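You operate a simulated robot arm through the tools that you are given. There is no shell and no other tool. Be economical: measure what you need, move in short steps, check, and stop when the job is done.

You run a simulated robot arm. Do the job below in one go: nothing can be reset, and whatever is moved stays where it is left.

Task
Take the grease dauber and leave it on top of the grey steel block.

It is judged by the outcome, as a careful person would: the job done as asked, and still so three seconds after it is handed in. It fails if anything else is knocked over, pushed out of place, dropped, spilled or broken.

Robot
A 7-joint arm with a two-finger parallel gripper, fixed in place. Base frame: the origin is at the foot of the arm, x ahead of it, y to its left, z up; the work surface is at about z = 0. Units: m, rad, N and s.
With the tool pointing down near the work surface it reaches from about 0.22 to 0.58 m from the base axis. Its first joint turns from -1.152 to 1.152 rad. Payload 2.5 kg.
The TCP is the grasp point between the finger pads, 0.023 m short of the fingertips. In the tool frame z runs along the fingers and y along their closing line. The gripper opens to 0.094 m. The fingers are 0.038 m wide and 0.01 m thick; the gripper's body (0.054 by 0.096 m) begins 0.039 m behind the TCP.
Orientation is that of the tool frame in the base frame, as a unit quaternion [w, x, y, z]. With the fingers straight down and closing along the base's y, the tool's x points along the base's -x, its y along +y and its z along -z.

Tools
- The arm moves only by the tool apply_moves. Its argument "rows" is a list that holds one entry, the list of rows, each a list of 7 numbers: the turn, a rotation vector about the base's x, y, z in units of 5 degrees (1.0 is 5 degrees), then the shift along the base's x, y, z in units of 20 mm (1.0 is 20 mm), then the gripper command, from -1 (fully open) to 1 (shut), values between in proportion. In form: [[[wx, wy, wz, dx, dy, dz, claw], ...]]. A call has 1 to 20 rows; each row shifts and turns the commanded pose from where the row before left it. A call with a number of a shift or a turn outside -1 to 1 is refused whole. A row lasts 0.2 s, in which the tool goes at most 0.05 m and 0.15 rad; a call with a longer step from one row to the next is refused whole, and so is a gripper value outside its range. A pose out of reach is approached as far as the arm can. The call stops where the force on the tool passes 40 N (or 10 N more than at its start, if that is more) or the arm is blocked; 0.2 s more then pass. The fingers move at their own pace (about 0.108 m/s each) and stop on an object; they squeeze with about 24 N. The grip force told is the motor's: it shows also when the fingers shut on nothing. Time passes only in rows, and 0.2 s behind the last, so rows that do not move let the fingers close. It gives the time, the measured TCP pose, the force on the tool (base axes), the opening and the grip force at its end, in the units of the frame above (readings bear some noise), and new pictures: "pictures" is both (left out), scene, wrist or none.
- Cameras (640 x 400 px; columns grow to the right, rows downward): "scene" is fixed at [0.1075, -0.4147, 0.5495]; the picture's right is [0.83, -0.56, 0.00], its down [-0.28, -0.42, -0.86] and it looks along [0.49, 0.71, -0.50] (base axes); focal length 354 px, centre (320, 200). "wrist" rides on the gripper at [0.086, 0.016, -0.074] in the tool frame; the picture's right is [-0.18, 0.98, 0.00], its down [-0.58, -0.11, -0.81] and it looks along [-0.79, -0.15, 0.59] (tool axes); focal length 243 px, centre (320, 200). There is no depth. A picture from a camera that has moved, and an enlarged one, comes with that camera's place and axes in the base frame and with its lens. The place of the scene camera against the robot may be out by one fixed shift of up to 0.018 m in any direction.
- zoom(camera, box): a new picture of the part [left, top, right, bottom] of that camera's present view, enlarged. The clock stands still meanwhile.
- finish_job(): hands the job in; it is judged then, once.

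Go step by step. Nothing tells you positions but the pictures and the camera data: compare them with the known pose of the tool, close in by small moves and look again before you grip or let go. The budget is 90 turns and 170 pictures, counting those below and the enlarged ones. Unless the task says otherwise, let go and move clear before handing in, and close with one line.

The tools are called after "Request:" as a command line: name --argument value ..., lists and objects as JSON in quotes. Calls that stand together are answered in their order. apply_moves: Moves the arm, as the interface text tells. Its arguments: {"type":"object","properties":{"rows":{"type":"array"},"pictures":{"type":"string","enum":["both","scene","wrist","none"]}},"required":["rows"]} The other tools are called the same way: zoom (camera, box) takes an enlarged picture of a part of a camera's view; finish_job () hands the job in.

At the start:

```text
clock: 0.0
eef_pos: [0.4216, 0.0507, 0.2799]
tool_rot: [0.0, 0.0, 1.0, 0.0]
wrist_force: [0.1, -0.3, 0.1]
gripper_width: 0.094
grasp_force: 0.0
```

scene: 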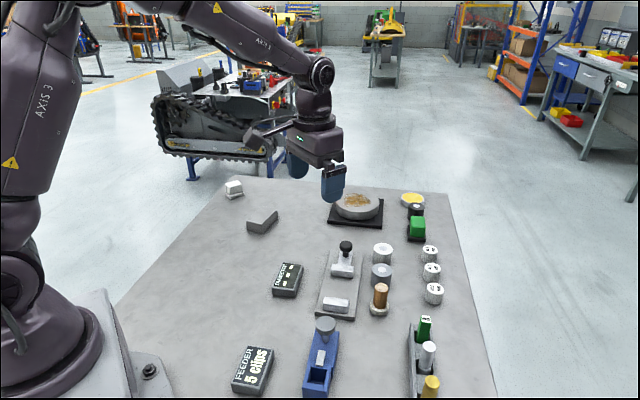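
wrist: 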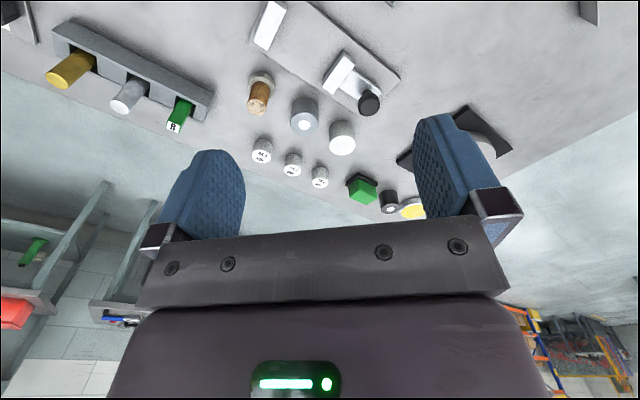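

I see a bench with many small parts; I need to identify the dauber and the grey steel block, so I zoom in first.

Request:
zoom --camera "scene" --box '[300, 180, 460, 280]'

Request:
zoom --camera "scene" --box '[300, 230, 460, 330]'

Request:
zoom --camera "scene" --box '[200, 170, 360, 270]'

Request:
zoom --camera "scene" --box '[220, 300, 460, 400]'

```text
4.00 times, centred on (380, 230) of scene
camera zoom: at [0.1075, -0.4147, 0.5495], right [0.83, -0.56, 0.0], down [-0.28, -0.42, -0.86], along [0.49, 0.71, -0.5], focal length 1416 px, centre (80, 80)
```

zoom: 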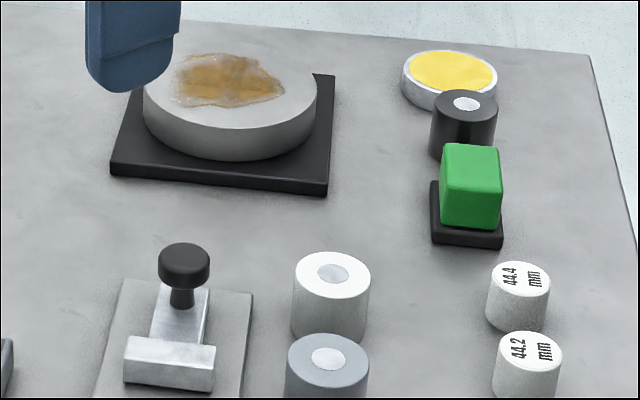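

```text
4.00 times, centred on (380, 280) of scene
camera zoom: at [0.1075, -0.4147, 0.5495], right [0.83, -0.56, 0.0], down [-0.28, -0.42, -0.86], along [0.49, 0.71, -0.5], focal length 1416 px, centre (80, -120)
```

zoom: 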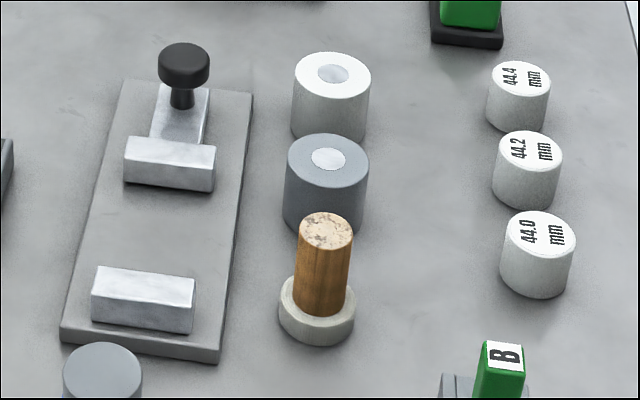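

```text
4.00 times, centred on (280, 220) of scene
camera zoom: at [0.1075, -0.4147, 0.5495], right [0.83, -0.56, 0.0], down [-0.28, -0.42, -0.86], along [0.49, 0.71, -0.5], focal length 1416 px, centre (480, 120)
```

zoom: 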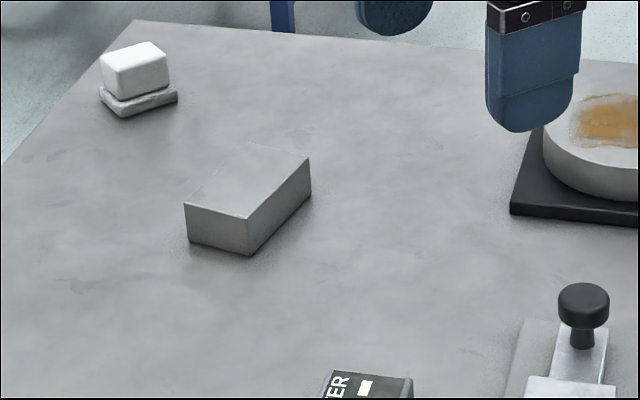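

```text
2.67 times, centred on (340, 350) of scene
camera zoom: at [0.1075, -0.4147, 0.5495], right [0.83, -0.56, 0.0], down [-0.28, -0.42, -0.86], along [0.49, 0.71, -0.5], focal length 944 px, centre (267, -200)
```

zoom: 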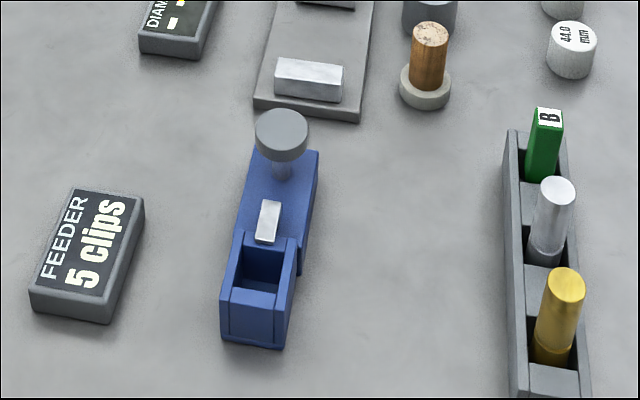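

The wooden-handled piece on a pale felt disc looks like the dauber, but the green-on-black and white-on-grey ones need ruling out. I zoom further.

Request:
zoom --camera "wrist" --box '[220, 50, 300, 130]'

Request:
zoom --camera "wrist" --box '[330, 150, 440, 225]'

Request:
zoom --camera "scene" --box '[395, 185, 443, 245]'

Request:
zoom --camera "scene" --box '[360, 275, 400, 325]'

Request:
zoom --camera "scene" --box '[216, 172, 252, 204]'

```text
5.00 times, centred on (260, 90) of wrist
camera zoom: at [0.3334, 0.0678, 0.3548], right [0.18, 0.98, 0.0], down [0.58, -0.11, 0.81], along [0.79, -0.15, -0.59], focal length 1213 px, centre (620, 750)
```

zoom: 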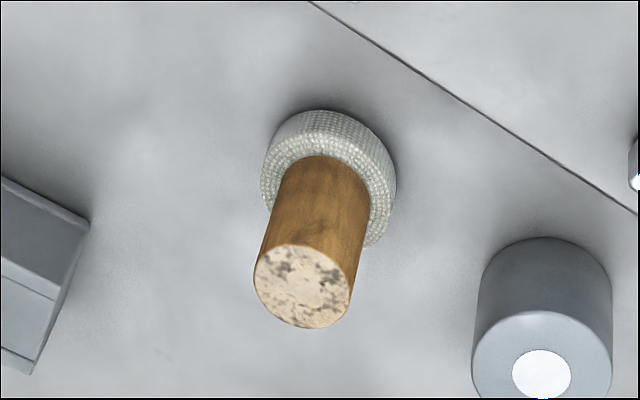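

```text
5.33 times, centred on (385, 188) of wrist
camera zoom: at [0.3334, 0.0678, 0.3548], right [0.18, 0.98, 0.0], down [0.58, -0.11, 0.81], along [0.79, -0.15, -0.59], focal length 1294 px, centre (-27, 267)
```

zoom: 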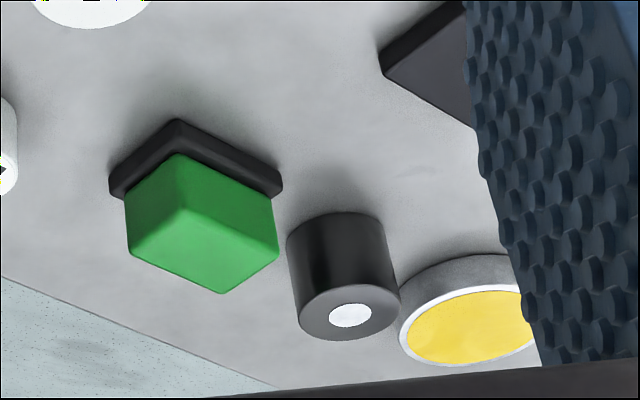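

```text
6.67 times, centred on (419, 215) of scene
camera zoom: at [0.1075, -0.4147, 0.5495], right [0.83, -0.56, 0.0], down [-0.28, -0.42, -0.86], along [0.49, 0.71, -0.5], focal length 2360 px, centre (-340, 100)
```

zoom: 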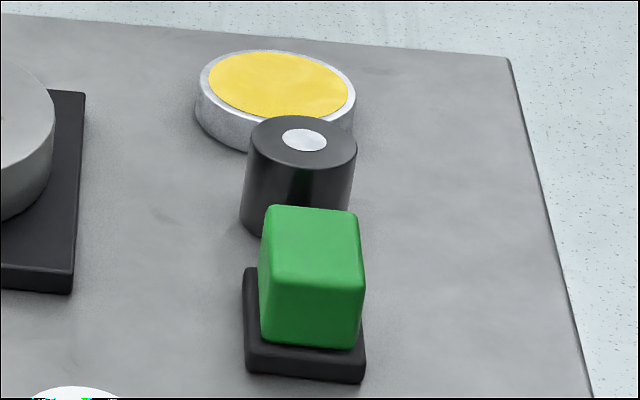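

```text
8.00 times, centred on (380, 300) of scene
camera zoom: at [0.1075, -0.4147, 0.5495], right [0.83, -0.56, 0.0], down [-0.28, -0.42, -0.86], along [0.49, 0.71, -0.5], focal length 2832 px, centre (-160, -600)
```

zoom: 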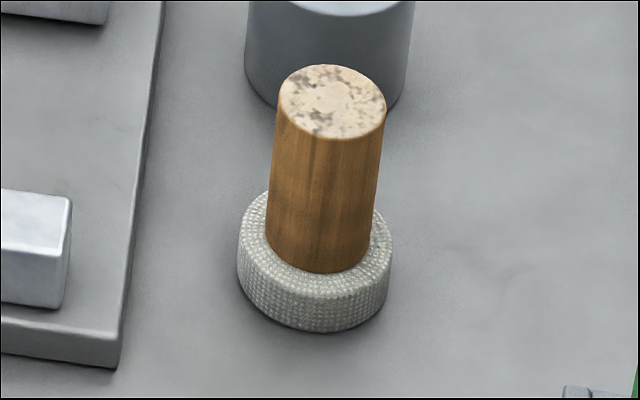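

```text
12.50 times, centred on (234, 188) of scene
camera zoom: at [0.1075, -0.4147, 0.5495], right [0.83, -0.56, 0.0], down [-0.28, -0.42, -0.86], along [0.49, 0.71, -0.5], focal length 4425 px, centre (1395, 350)
```

zoom: 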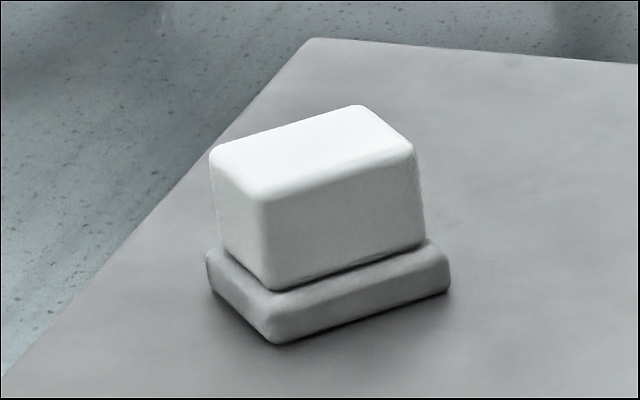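

The wooden handle with a woven cloth pad is the dauber, at about (0.503, -0.052), roughly 0.06 m tall; the block lies near (0.45, 0.37). I move above the dauber with the closing line turned 45° so that it stays clear of the plate and the spool.

Request:
apply_moves --rows '[[[0, 0, -1, 0.452, -0.572, -0.72, -0.3], [0, 0, -1, 0.452, -0.572, -0.72, -0.3], [0, 0, -1, 0.452, -0.572, -0.72, -0.3], [0, 0, -1, 0.452, -0.572, -0.72, -0.3], [0, 0, -1, 0.452, -0.572, -0.72, -0.3], [0, 0, -1, 0.452, -0.572, -0.72, -0.3], [0, 0, -1, 0.452, -0.572, -0.72, -0.3], [0, 0, -1, 0.452, -0.572, -0.72, -0.3], [0, 0, -1, 0.452, -0.572, -0.72, -0.3], [0, 0, 0, 0, 0, 0, -0.3]]]'

```text
clock: 2.2
eef_pos: [0.5032, -0.0518, 0.1493]
tool_rot: [0.001, 0.384, 0.923, 0.0]
wrist_force: [0.3, -0.4, -0.9]
gripper_width: 0.0612
grasp_force: 0.1
camera wrist: at [0.4526, 0.0225, 0.2238], right [0.83, 0.56, 0.0], down [0.33, -0.49, 0.81], along [0.45, -0.67, -0.59], focal length 243 px, centre (320, 200)
```

scene: 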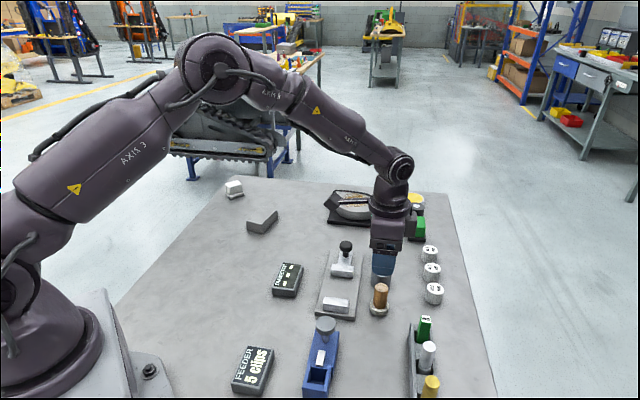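
wrist: 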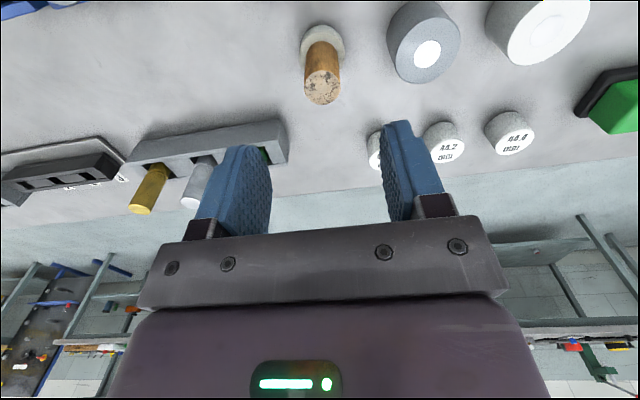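

The dauber's top reads as (0.503, -0.051), right beneath the TCP. I lower partway and check again.

Request:
apply_moves --rows '[[[0, 0, 0, 0, 0, -0.9, -0.3], [0, 0, 0, 0, 0, -0.9, -0.3], [0, 0, 0, 0, 0, -0.9, -0.3], [0, 0, 0, 0, 0, 0, -0.3]]]'

Request:
zoom --camera "scene" --box '[340, 240, 420, 320]'

```text
clock: 3.2
eef_pos: [0.5019, -0.0519, 0.0955]
tool_rot: [0.0, 0.383, 0.924, 0.0]
wrist_force: [0.4, 0.1, 0.4]
gripper_width: 0.0609
grasp_force: 0.1
camera wrist: at [0.4512, 0.0216, 0.17], right [0.83, 0.56, 0.0], down [0.33, -0.49, 0.81], along [0.46, -0.67, -0.59], focal length 243 px, centre (320, 200)
```

scene: 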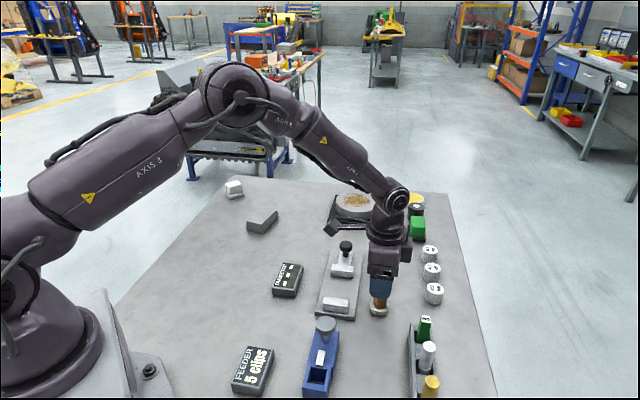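
wrist: 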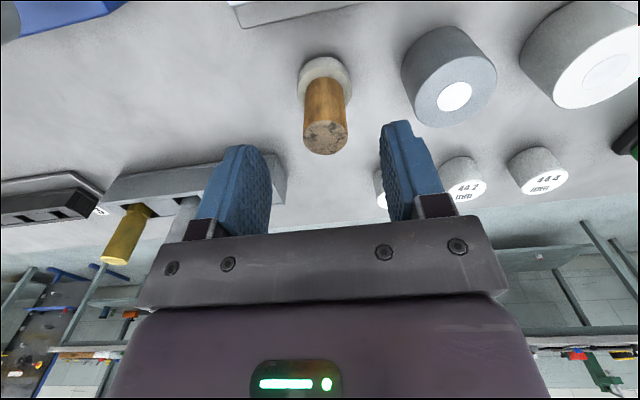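

```text
5.00 times, centred on (380, 280) of scene
camera zoom: at [0.1075, -0.4147, 0.5495], right [0.83, -0.56, 0.0], down [-0.28, -0.42, -0.86], along [0.49, 0.71, -0.5], focal length 1770 px, centre (20, -200)
```

zoom: 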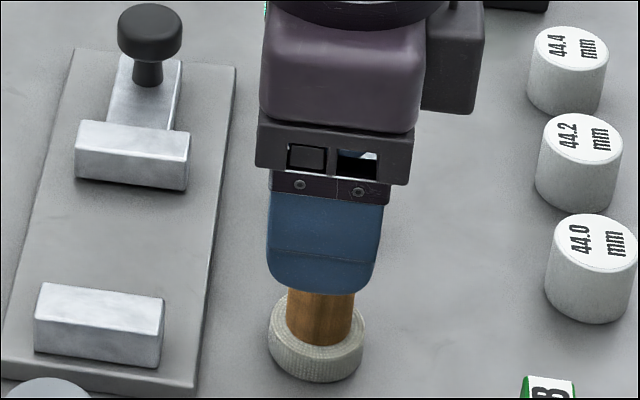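

The dauber is about 3 mm from the finger centre. I nudge, go down so the tips stay above the pad, and close.

Request:
apply_moves --rows '[[[0, 0, 0, 0.08, 0.15, -0.6, -0.3], [0, 0, 0, 0, 0, -0.65, -0.3], [0, 0, 0, 0, 0, -0.65, -0.3], [0, 0, 0, 0, 0, -0.6, -0.3], [0, 0, 0, 0, 0, 0, -0.3], [0, 0, 0, 0, 0, 0, 1], [0, 0, 0, 0, 0, 0, 1], [0, 0, 0, 0, 0, 0, 1], [0, 0, 0, 0, 0, 0, 1]]]'

Request:
zoom --camera "scene" --box '[340, 240, 420, 320]'

```text
clock: 5.2
eef_pos: [0.5035, -0.0495, 0.0485]
tool_rot: [0.001, 0.382, 0.924, 0.0]
wrist_force: [-0.8, 0.4, 1.5]
gripper_width: 0.0248
grasp_force: 23.8
camera wrist: at [0.4535, 0.0241, 0.1231], right [0.83, 0.56, 0.0], down [0.33, -0.49, 0.81], along [0.46, -0.67, -0.59], focal length 243 px, centre (320, 200)
```

scene: 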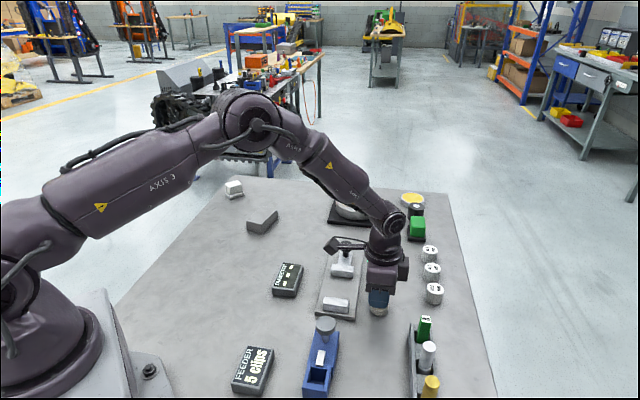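
wrist: 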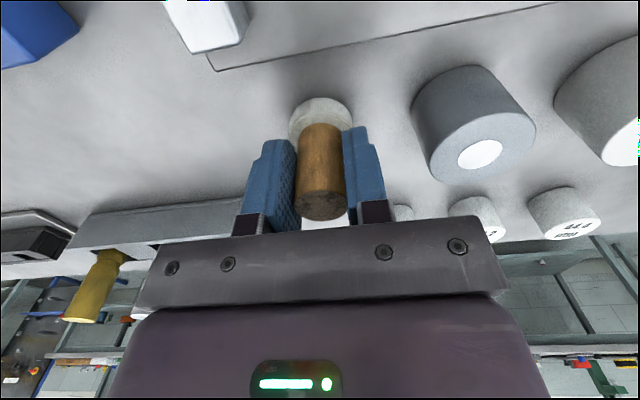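

```text
5.00 times, centred on (380, 280) of scene
camera zoom: at [0.1075, -0.4147, 0.5495], right [0.83, -0.56, 0.0], down [-0.28, -0.42, -0.86], along [0.49, 0.71, -0.5], focal length 1770 px, centre (20, -200)
```

zoom: 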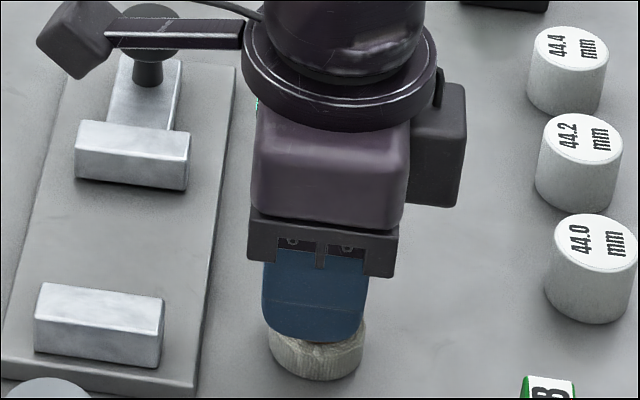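

The handle is held (width 0.0248 m). I lift straight up and then swing toward the block, turning the camera to face it.

Request:
apply_moves --rows '[[[0, 0, 0, 0, 0, 0.5, 1], [0, 0, 0, 0, 0, 0.9, 1], [0, 0, 0, 0, 0, 0.9, 1], [0, 0, 0, 0, 0, 0.9, 1], [0, 0, 0, 0, 0, 0.9, 1], [0, 0, 0, 0, 0, 0.9, 1], [0, 0, 0, 0, 0, 0.9, 1], [0, 0, 0, 0, 0, 0.9, 1], [0, 0, 0, 0, 0, 0.9, 1]]]'

Request:
apply_moves --rows '[[[0, 0, 1, -0.448, 0.967, 0.1, 1], [0, 0, 1, -0.448, 0.967, 0.1, 1], [0, 0, 1, -0.448, 0.967, 0.1, 1], [0, 0, 1, -0.448, 0.967, 0.1, 1], [0, 0, 1, -0.448, 0.967, 0.1, 1], [0, 0, 1, -0.448, 0.967, 0.1, 1], [0, 0, 1, -0.448, 0.967, 0.1, 1], [0, 0, 1, -0.448, 0.967, 0.1, 1], [0, 0, 1, -0.448, 0.967, 0.1, 1], [0, 0, 1, -0.448, 0.967, 0.1, 1], [0, 0, 1, -0.448, 0.967, 0.1, 1], [0, 0, 1, -0.448, 0.967, 0.1, 1], [0, 0, 1, -0.448, 0.967, 0.1, 1], [0, 0, 1, -0.448, 0.967, 0.1, 1], [0, 0, 1, -0.448, 0.967, 0.1, 1], [0, 0, 1, -0.448, 0.967, 0.1, 1], [0, 0, 0, 0, 0, 0, 1]]]'

```text
clock: 7.2
eef_pos: [0.5038, -0.0478, 0.2001]
tool_rot: [0.0, 0.385, 0.923, 0.0]
wrist_force: [-0.5, -0.3, -1.2]
gripper_width: 0.0246
grasp_force: 24.0
camera wrist: at [0.4537, 0.0259, 0.2754], right [0.83, 0.56, 0.0], down [0.33, -0.49, 0.81], along [0.45, -0.67, -0.59], focal length 243 px, centre (320, 200)
```

scene: 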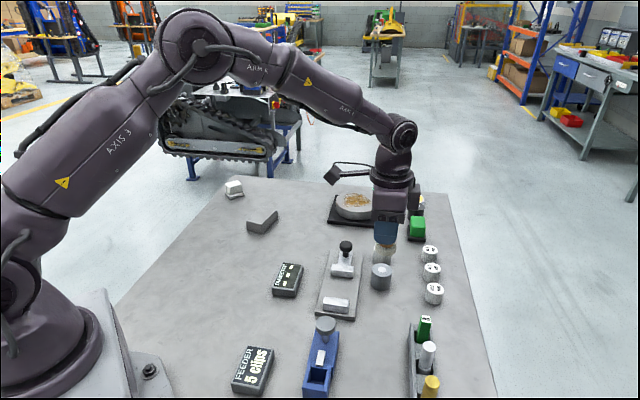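
wrist: 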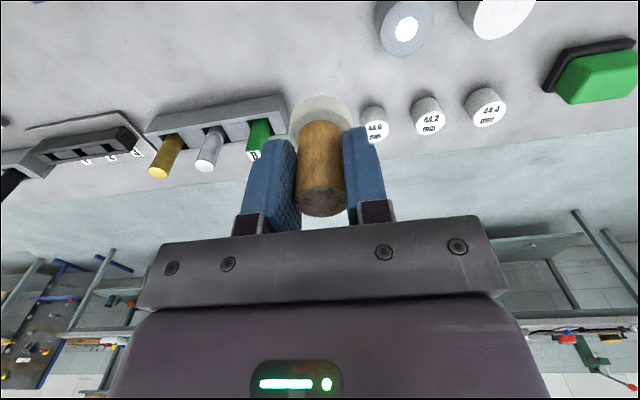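

```text
clock: 10.8
eef_pos: [0.3597, 0.2593, 0.233]
tool_rot: [0.0, -0.302, 0.953, 0.0]
wrist_force: [-0.2, -0.6, -0.7]
gripper_width: 0.0245
grasp_force: 24.4
camera wrist: at [0.279, 0.224, 0.3077], right [-0.41, 0.91, 0.0], down [0.54, 0.24, 0.81], along [0.73, 0.33, -0.59], focal length 243 px, centre (320, 200)
```

scene: 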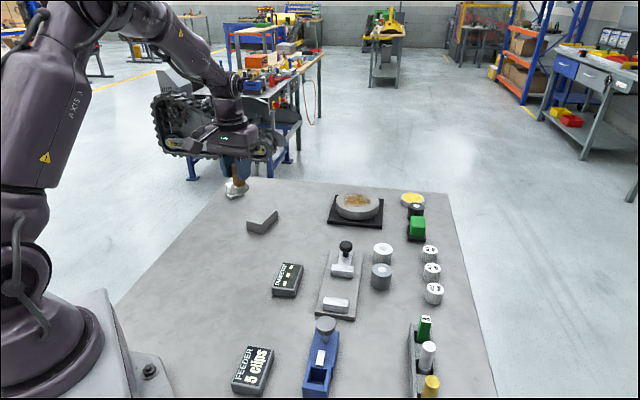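
wrist: 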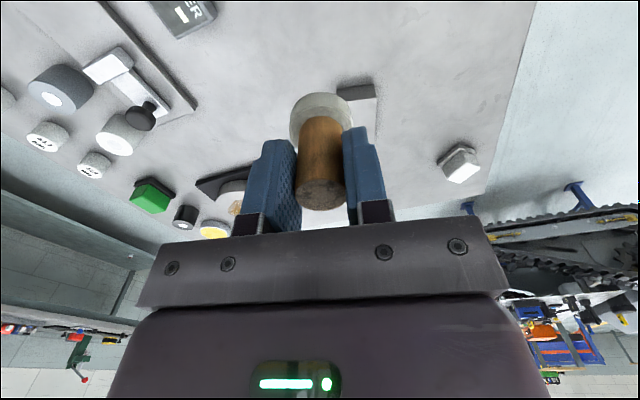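

The block is partly hidden behind the right finger. I shift sideways to see it fully.

Request:
apply_moves --rows '[[[0, 0, 0.5, 0.4, -0.8, 0, 1], [0, 0, 0.5, 0.4, -0.8, 0, 1], [0, 0, 0.5, 0.4, -0.8, 0, 1], [0, 0, 0, 0.4, -0.8, 0, 1], [0, 0, 0, 0, 0, 0, 1]]]' --pictures "wrist"

Request:
zoom --camera "wrist" --box '[320, 40, 480, 140]'

```text
clock: 12.0
eef_pos: [0.392, 0.1961, 0.2345]
tool_rot: [-0.001, -0.363, 0.932, 0.0]
wrist_force: [-0.3, -0.3, 0.3]
gripper_width: 0.0247
grasp_force: 24.0
camera wrist: at [0.3166, 0.1504, 0.3082], right [-0.53, 0.85, 0.0], down [0.5, 0.31, 0.81], along [0.68, 0.43, -0.59], focal length 243 px, centre (320, 200)
```

wrist: 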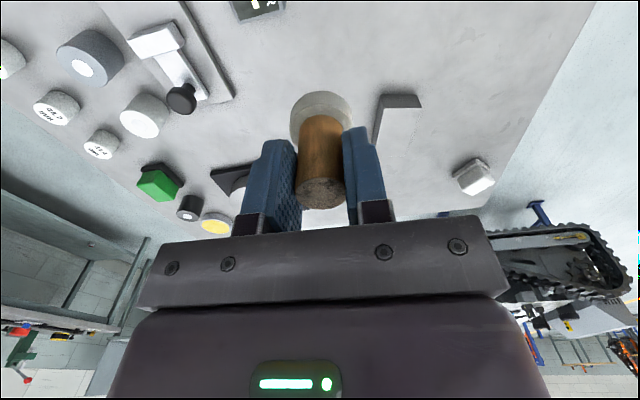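

```text
4.00 times, centred on (400, 90) of wrist
camera zoom: at [0.3166, 0.1504, 0.3082], right [-0.53, 0.85, 0.0], down [0.5, 0.31, 0.81], along [0.68, 0.43, -0.59], focal length 970 px, centre (0, 640)
```

zoom: 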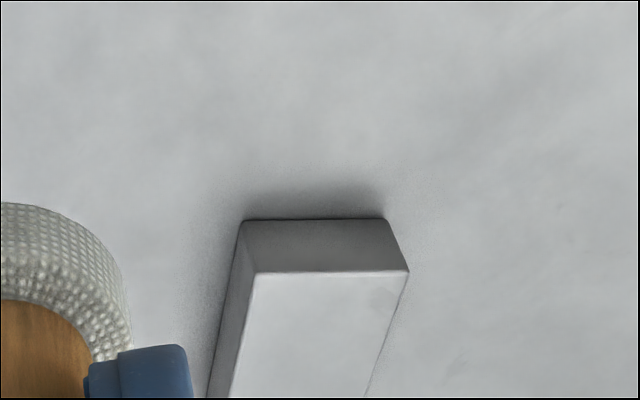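

The block's near top edge runs from about (0.426, 0.316) to (0.399, 0.357), it is 0.03 m tall and extends about 0.085 m along (0.84, 0.54). I move over (0.441, 0.356), staying high.

Request:
apply_moves --rows '[[[0, 0, 0, 0.272, 0.886, 0, 1], [0, 0, 0, 0.272, 0.886, 0, 1], [0, 0, 0, 0.272, 0.886, 0, 1], [0, 0, 0, 0.272, 0.886, -0.4, 1], [0, 0, 0, 0.272, 0.886, -0.6, 1], [0, 0, 0, 0.272, 0.886, -0.7, 1], [0, 0, 0, 0.272, 0.886, -0.7, 1], [0, 0, 0, 0.272, 0.886, -0.7, 1], [0, 0, 0, 0.272, 0.886, -0.7, 1], [0, 0, 0, 0, 0, 0, 1]]]'

Request:
zoom --camera "scene" --box '[200, 140, 320, 260]'

Request:
zoom --camera "wrist" --box '[240, 0, 400, 130]'

```text
clock: 14.2
eef_pos: [0.4379, 0.3529, 0.1556]
tool_rot: [0.0, -0.362, 0.932, 0.001]
wrist_force: [0.2, 0.7, 0.1]
gripper_width: 0.0247
grasp_force: 24.1
camera wrist: at [0.3627, 0.308, 0.2306], right [-0.53, 0.85, 0.0], down [0.5, 0.31, 0.81], along [0.68, 0.43, -0.59], focal length 243 px, centre (320, 200)
```

scene: 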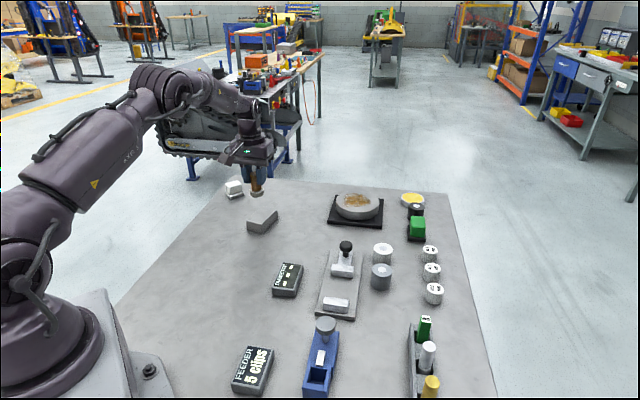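
wrist: 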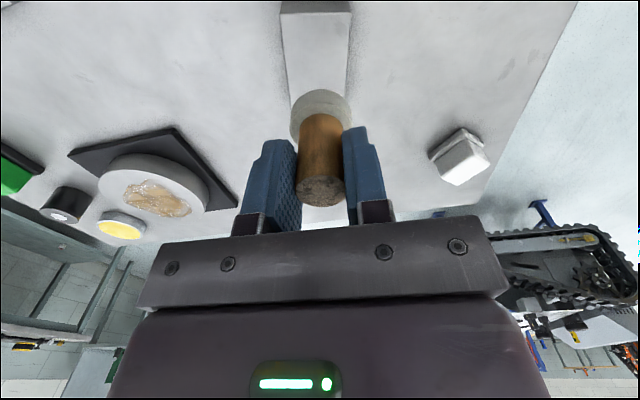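

```text
3.33 times, centred on (260, 200) of scene
camera zoom: at [0.1075, -0.4146, 0.5495], right [0.83, -0.56, 0.0], down [-0.28, -0.42, -0.86], along [0.49, 0.71, -0.5], focal length 1180 px, centre (520, 200)
```

zoom: 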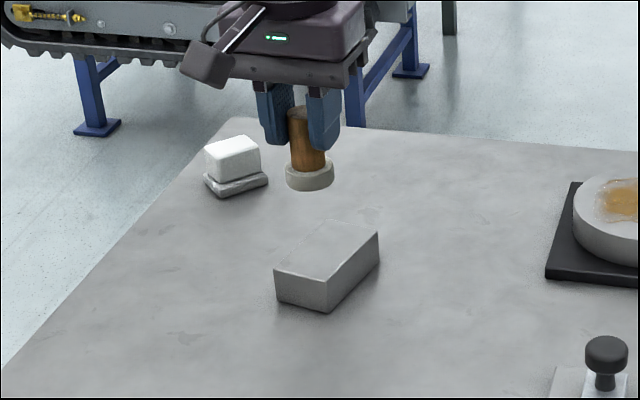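

```text
3.08 times, centred on (320, 65) of wrist
camera zoom: at [0.3627, 0.308, 0.2306], right [-0.53, 0.85, 0.0], down [0.5, 0.31, 0.81], along [0.68, 0.43, -0.59], focal length 746 px, centre (320, 615)
```

zoom: 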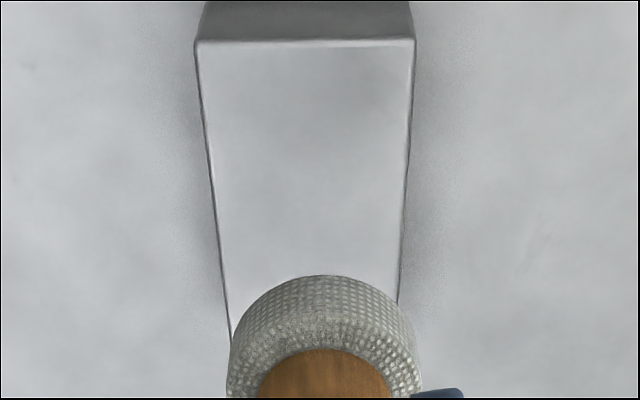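

The refined block edges agree, and the dauber is centred across the block's width. I go a little further in and lower to just above the top.

Request:
apply_moves --rows '[[[0, 0, 0, 0.25, 0.17, -0.6, 1], [0, 0, 0, 0, 0, -0.7, 1], [0, 0, 0, 0, 0, -0.7, 1], [0, 0, 0, 0, 0, -0.7, 1], [0, 0, 0, 0, 0, -0.6, 1], [0, 0, 0, 0, 0, 0, 1], [0, 0, 0, 0, 0, 0, 1]]]' --pictures "none"

Request:
zoom --camera "scene" --box '[220, 170, 300, 250]'

Request:
zoom --camera "wrist" --box '[240, 0, 400, 130]'

```text
clock: 15.8
eef_pos: [0.4425, 0.3565, 0.0908]
tool_rot: [0.0, -0.362, 0.932, 0.0]
wrist_force: [0.2, -0.3, -0.4]
gripper_width: 0.0249
grasp_force: 23.3
```

```text
5.00 times, centred on (260, 210) of scene
camera zoom: at [0.1075, -0.4147, 0.5495], right [0.83, -0.56, 0.0], down [-0.28, -0.42, -0.86], along [0.49, 0.71, -0.5], focal length 1770 px, centre (620, 150)
```

zoom: 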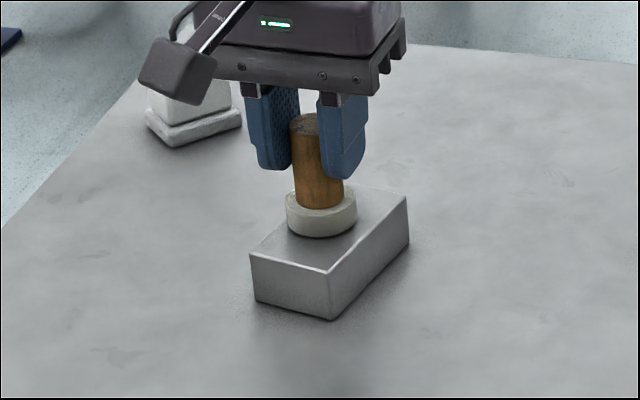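

```text
3.08 times, centred on (320, 65) of wrist
camera zoom: at [0.3683, 0.312, 0.1661], right [-0.53, 0.85, 0.0], down [0.5, 0.31, 0.81], along [0.69, 0.43, -0.59], focal length 746 px, centre (320, 615)
```

zoom: 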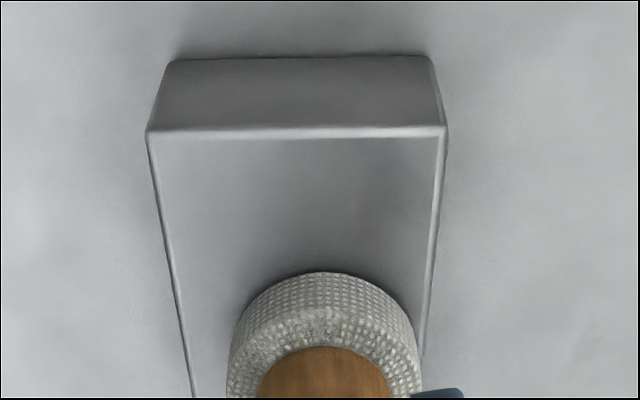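

The pad hovers about 12 mm over the block, 2–3 mm off the midline. I correct and lower gently.

Request:
apply_moves --rows '[[[0, 0, 0, 0.235, 0, 0, 1], [0, 0, 0, 0, 0, -0.3, 1], [0, 0, 0, 0, 0, -0.2, 1], [0, 0, 0, 0, 0, 0, 1], [0, 0, 0, 0, 0, 0, 1]]]' --pictures "none"

Request:
zoom --camera "scene" --box '[220, 170, 300, 250]'

Request:
zoom --camera "wrist" --box '[240, 0, 400, 130]'

```text
clock: 17.0
eef_pos: [0.4493, 0.3579, 0.0829]
tool_rot: [0.003, -0.363, 0.932, 0.001]
wrist_force: [4.5, 5.0, 15.3]
gripper_width: 0.0247
grasp_force: 24.0
```

```text
5.00 times, centred on (260, 210) of scene
camera zoom: at [0.1074, -0.4147, 0.5494], right [0.83, -0.56, 0.0], down [-0.28, -0.42, -0.86], along [0.49, 0.71, -0.5], focal length 1770 px, centre (620, 150)
```

zoom: 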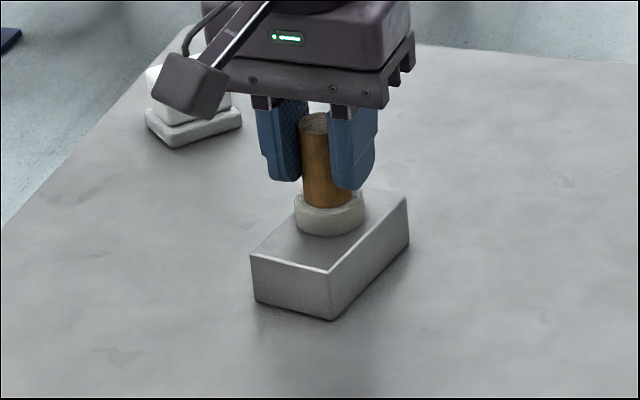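

```text
3.08 times, centred on (320, 65) of wrist
camera zoom: at [0.3735, 0.3128, 0.1565], right [-0.53, 0.85, 0.0], down [0.5, 0.31, 0.81], along [0.69, 0.43, -0.59], focal length 746 px, centre (320, 615)
```

zoom: 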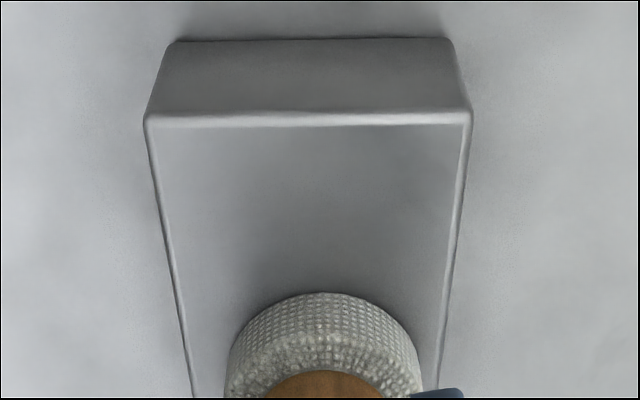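

The pad is touching (15 N up) and centred on the block. I ease the pressure slightly before releasing.

Request:
apply_moves --rows '[[[0, 0, 0, 0, 0, 0.06, 1], [0, 0, 0, 0, 0, 0, 1]]]' --pictures "none"

```text
clock: 17.6
eef_pos: [0.4492, 0.3575, 0.0805]
tool_rot: [-0.002, -0.362, 0.932, 0.0]
wrist_force: [1.0, 2.6, 8.2]
gripper_width: 0.0247
grasp_force: 24.1
```

The contact is now light, so I open the fingers part way without moving.

Request:
apply_moves --rows '[[[0, 0, 0, 0, 0, 0, 0.3], [0, 0, 0, 0, 0, 0, 0.0], [0, 0, 0, 0, 0, 0, -0.3], [0, 0, 0, 0, 0, 0, -0.3]]]'

Request:
zoom --camera "scene" --box '[220, 170, 300, 250]'

```text
clock: 18.6
eef_pos: [0.448, 0.3579, 0.0817]
tool_rot: [0.0, -0.362, 0.932, -0.001]
wrist_force: [-0.7, 0.1, -0.2]
gripper_width: 0.0611
grasp_force: 0.1
camera wrist: at [0.3739, 0.3128, 0.1563], right [-0.53, 0.85, 0.0], down [0.5, 0.31, 0.81], along [0.68, 0.43, -0.59], focal length 243 px, centre (320, 200)
```

scene: 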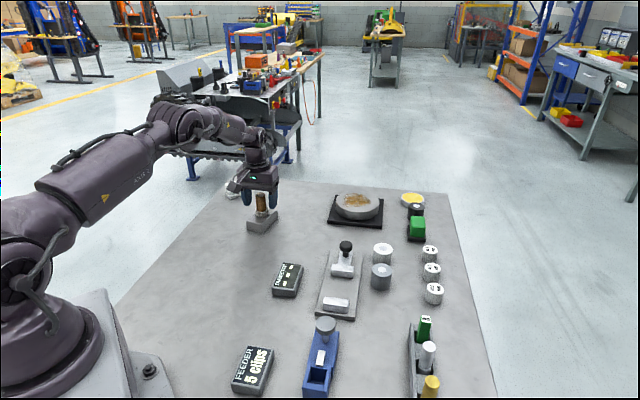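
wrist: 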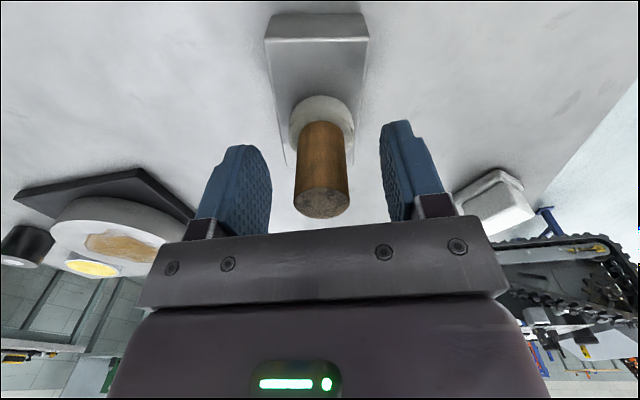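

```text
5.00 times, centred on (260, 210) of scene
camera zoom: at [0.1075, -0.4147, 0.5495], right [0.83, -0.56, 0.0], down [-0.28, -0.42, -0.86], along [0.49, 0.71, -0.5], focal length 1770 px, centre (620, 150)
```

zoom: 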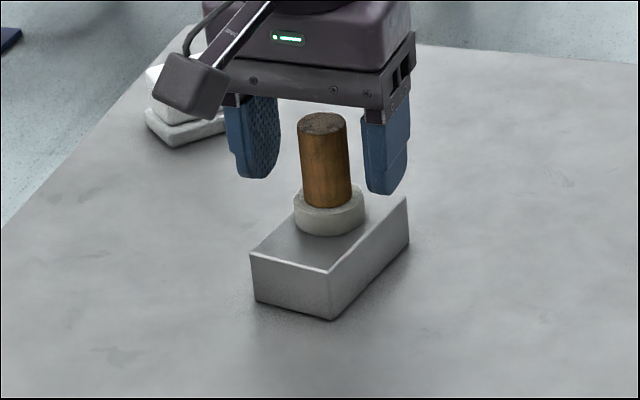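

The dauber stands upright on the block and the fingers are clear of it. I raise straight up and check.

Request:
apply_moves --rows '[[[0, 0, 0, 0, 0, 0.5, -0.3], [0, 0, 0, 0, 0, 0.8, -0.3], [0, 0, 0, 0, 0, 0.9, -0.3], [0, 0, 0, 0, 0, 0.9, -0.3], [0, 0, 0, 0, 0, 0.9, -0.3], [0, 0, 0, 0, 0, 0.9, -0.3], [0, 0, 0, 0, 0, 0, -0.3]]]'

Request:
zoom --camera "scene" --box '[220, 170, 300, 250]'

```text
clock: 20.2
eef_pos: [0.4493, 0.357, 0.1801]
tool_rot: [0.0, -0.363, 0.932, 0.001]
wrist_force: [0.0, -1.1, -0.3]
gripper_width: 0.0612
grasp_force: 0.0
camera wrist: at [0.374, 0.3122, 0.2554], right [-0.53, 0.85, 0.0], down [0.5, 0.31, 0.81], along [0.69, 0.43, -0.59], focal length 243 px, centre (320, 200)
```

scene: 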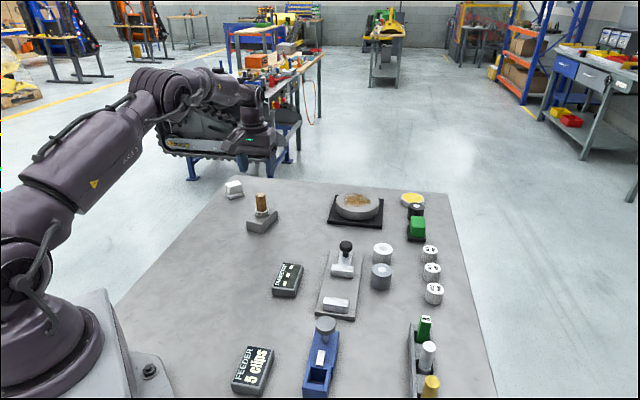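
wrist: 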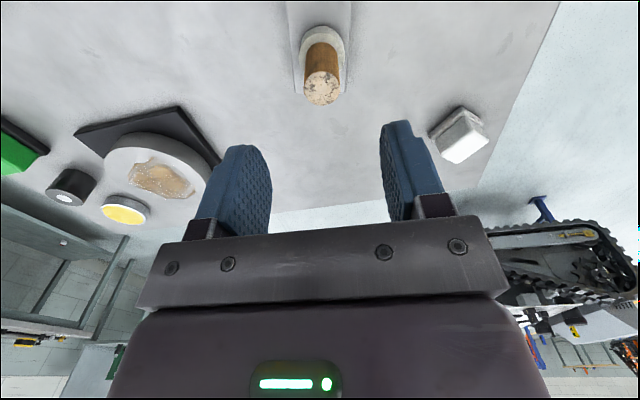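

```text
5.00 times, centred on (260, 210) of scene
camera zoom: at [0.1075, -0.4147, 0.5495], right [0.83, -0.56, 0.0], down [-0.28, -0.42, -0.86], along [0.49, 0.71, -0.5], focal length 1770 px, centre (620, 150)
```

zoom: 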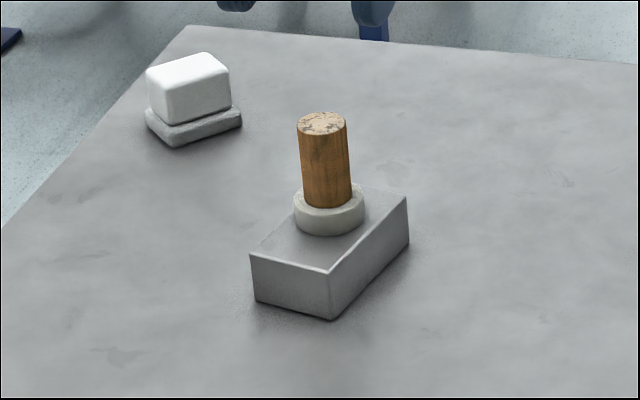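

The dauber stands steady on the block, everything else is where it was, and the gripper is clear, so I hand the job in.

Request:
finish_job

```text
The job is handed in.
```

The grease dauber is standing upright on top of the grey steel block. The gripper is clear and nothing else was moved.
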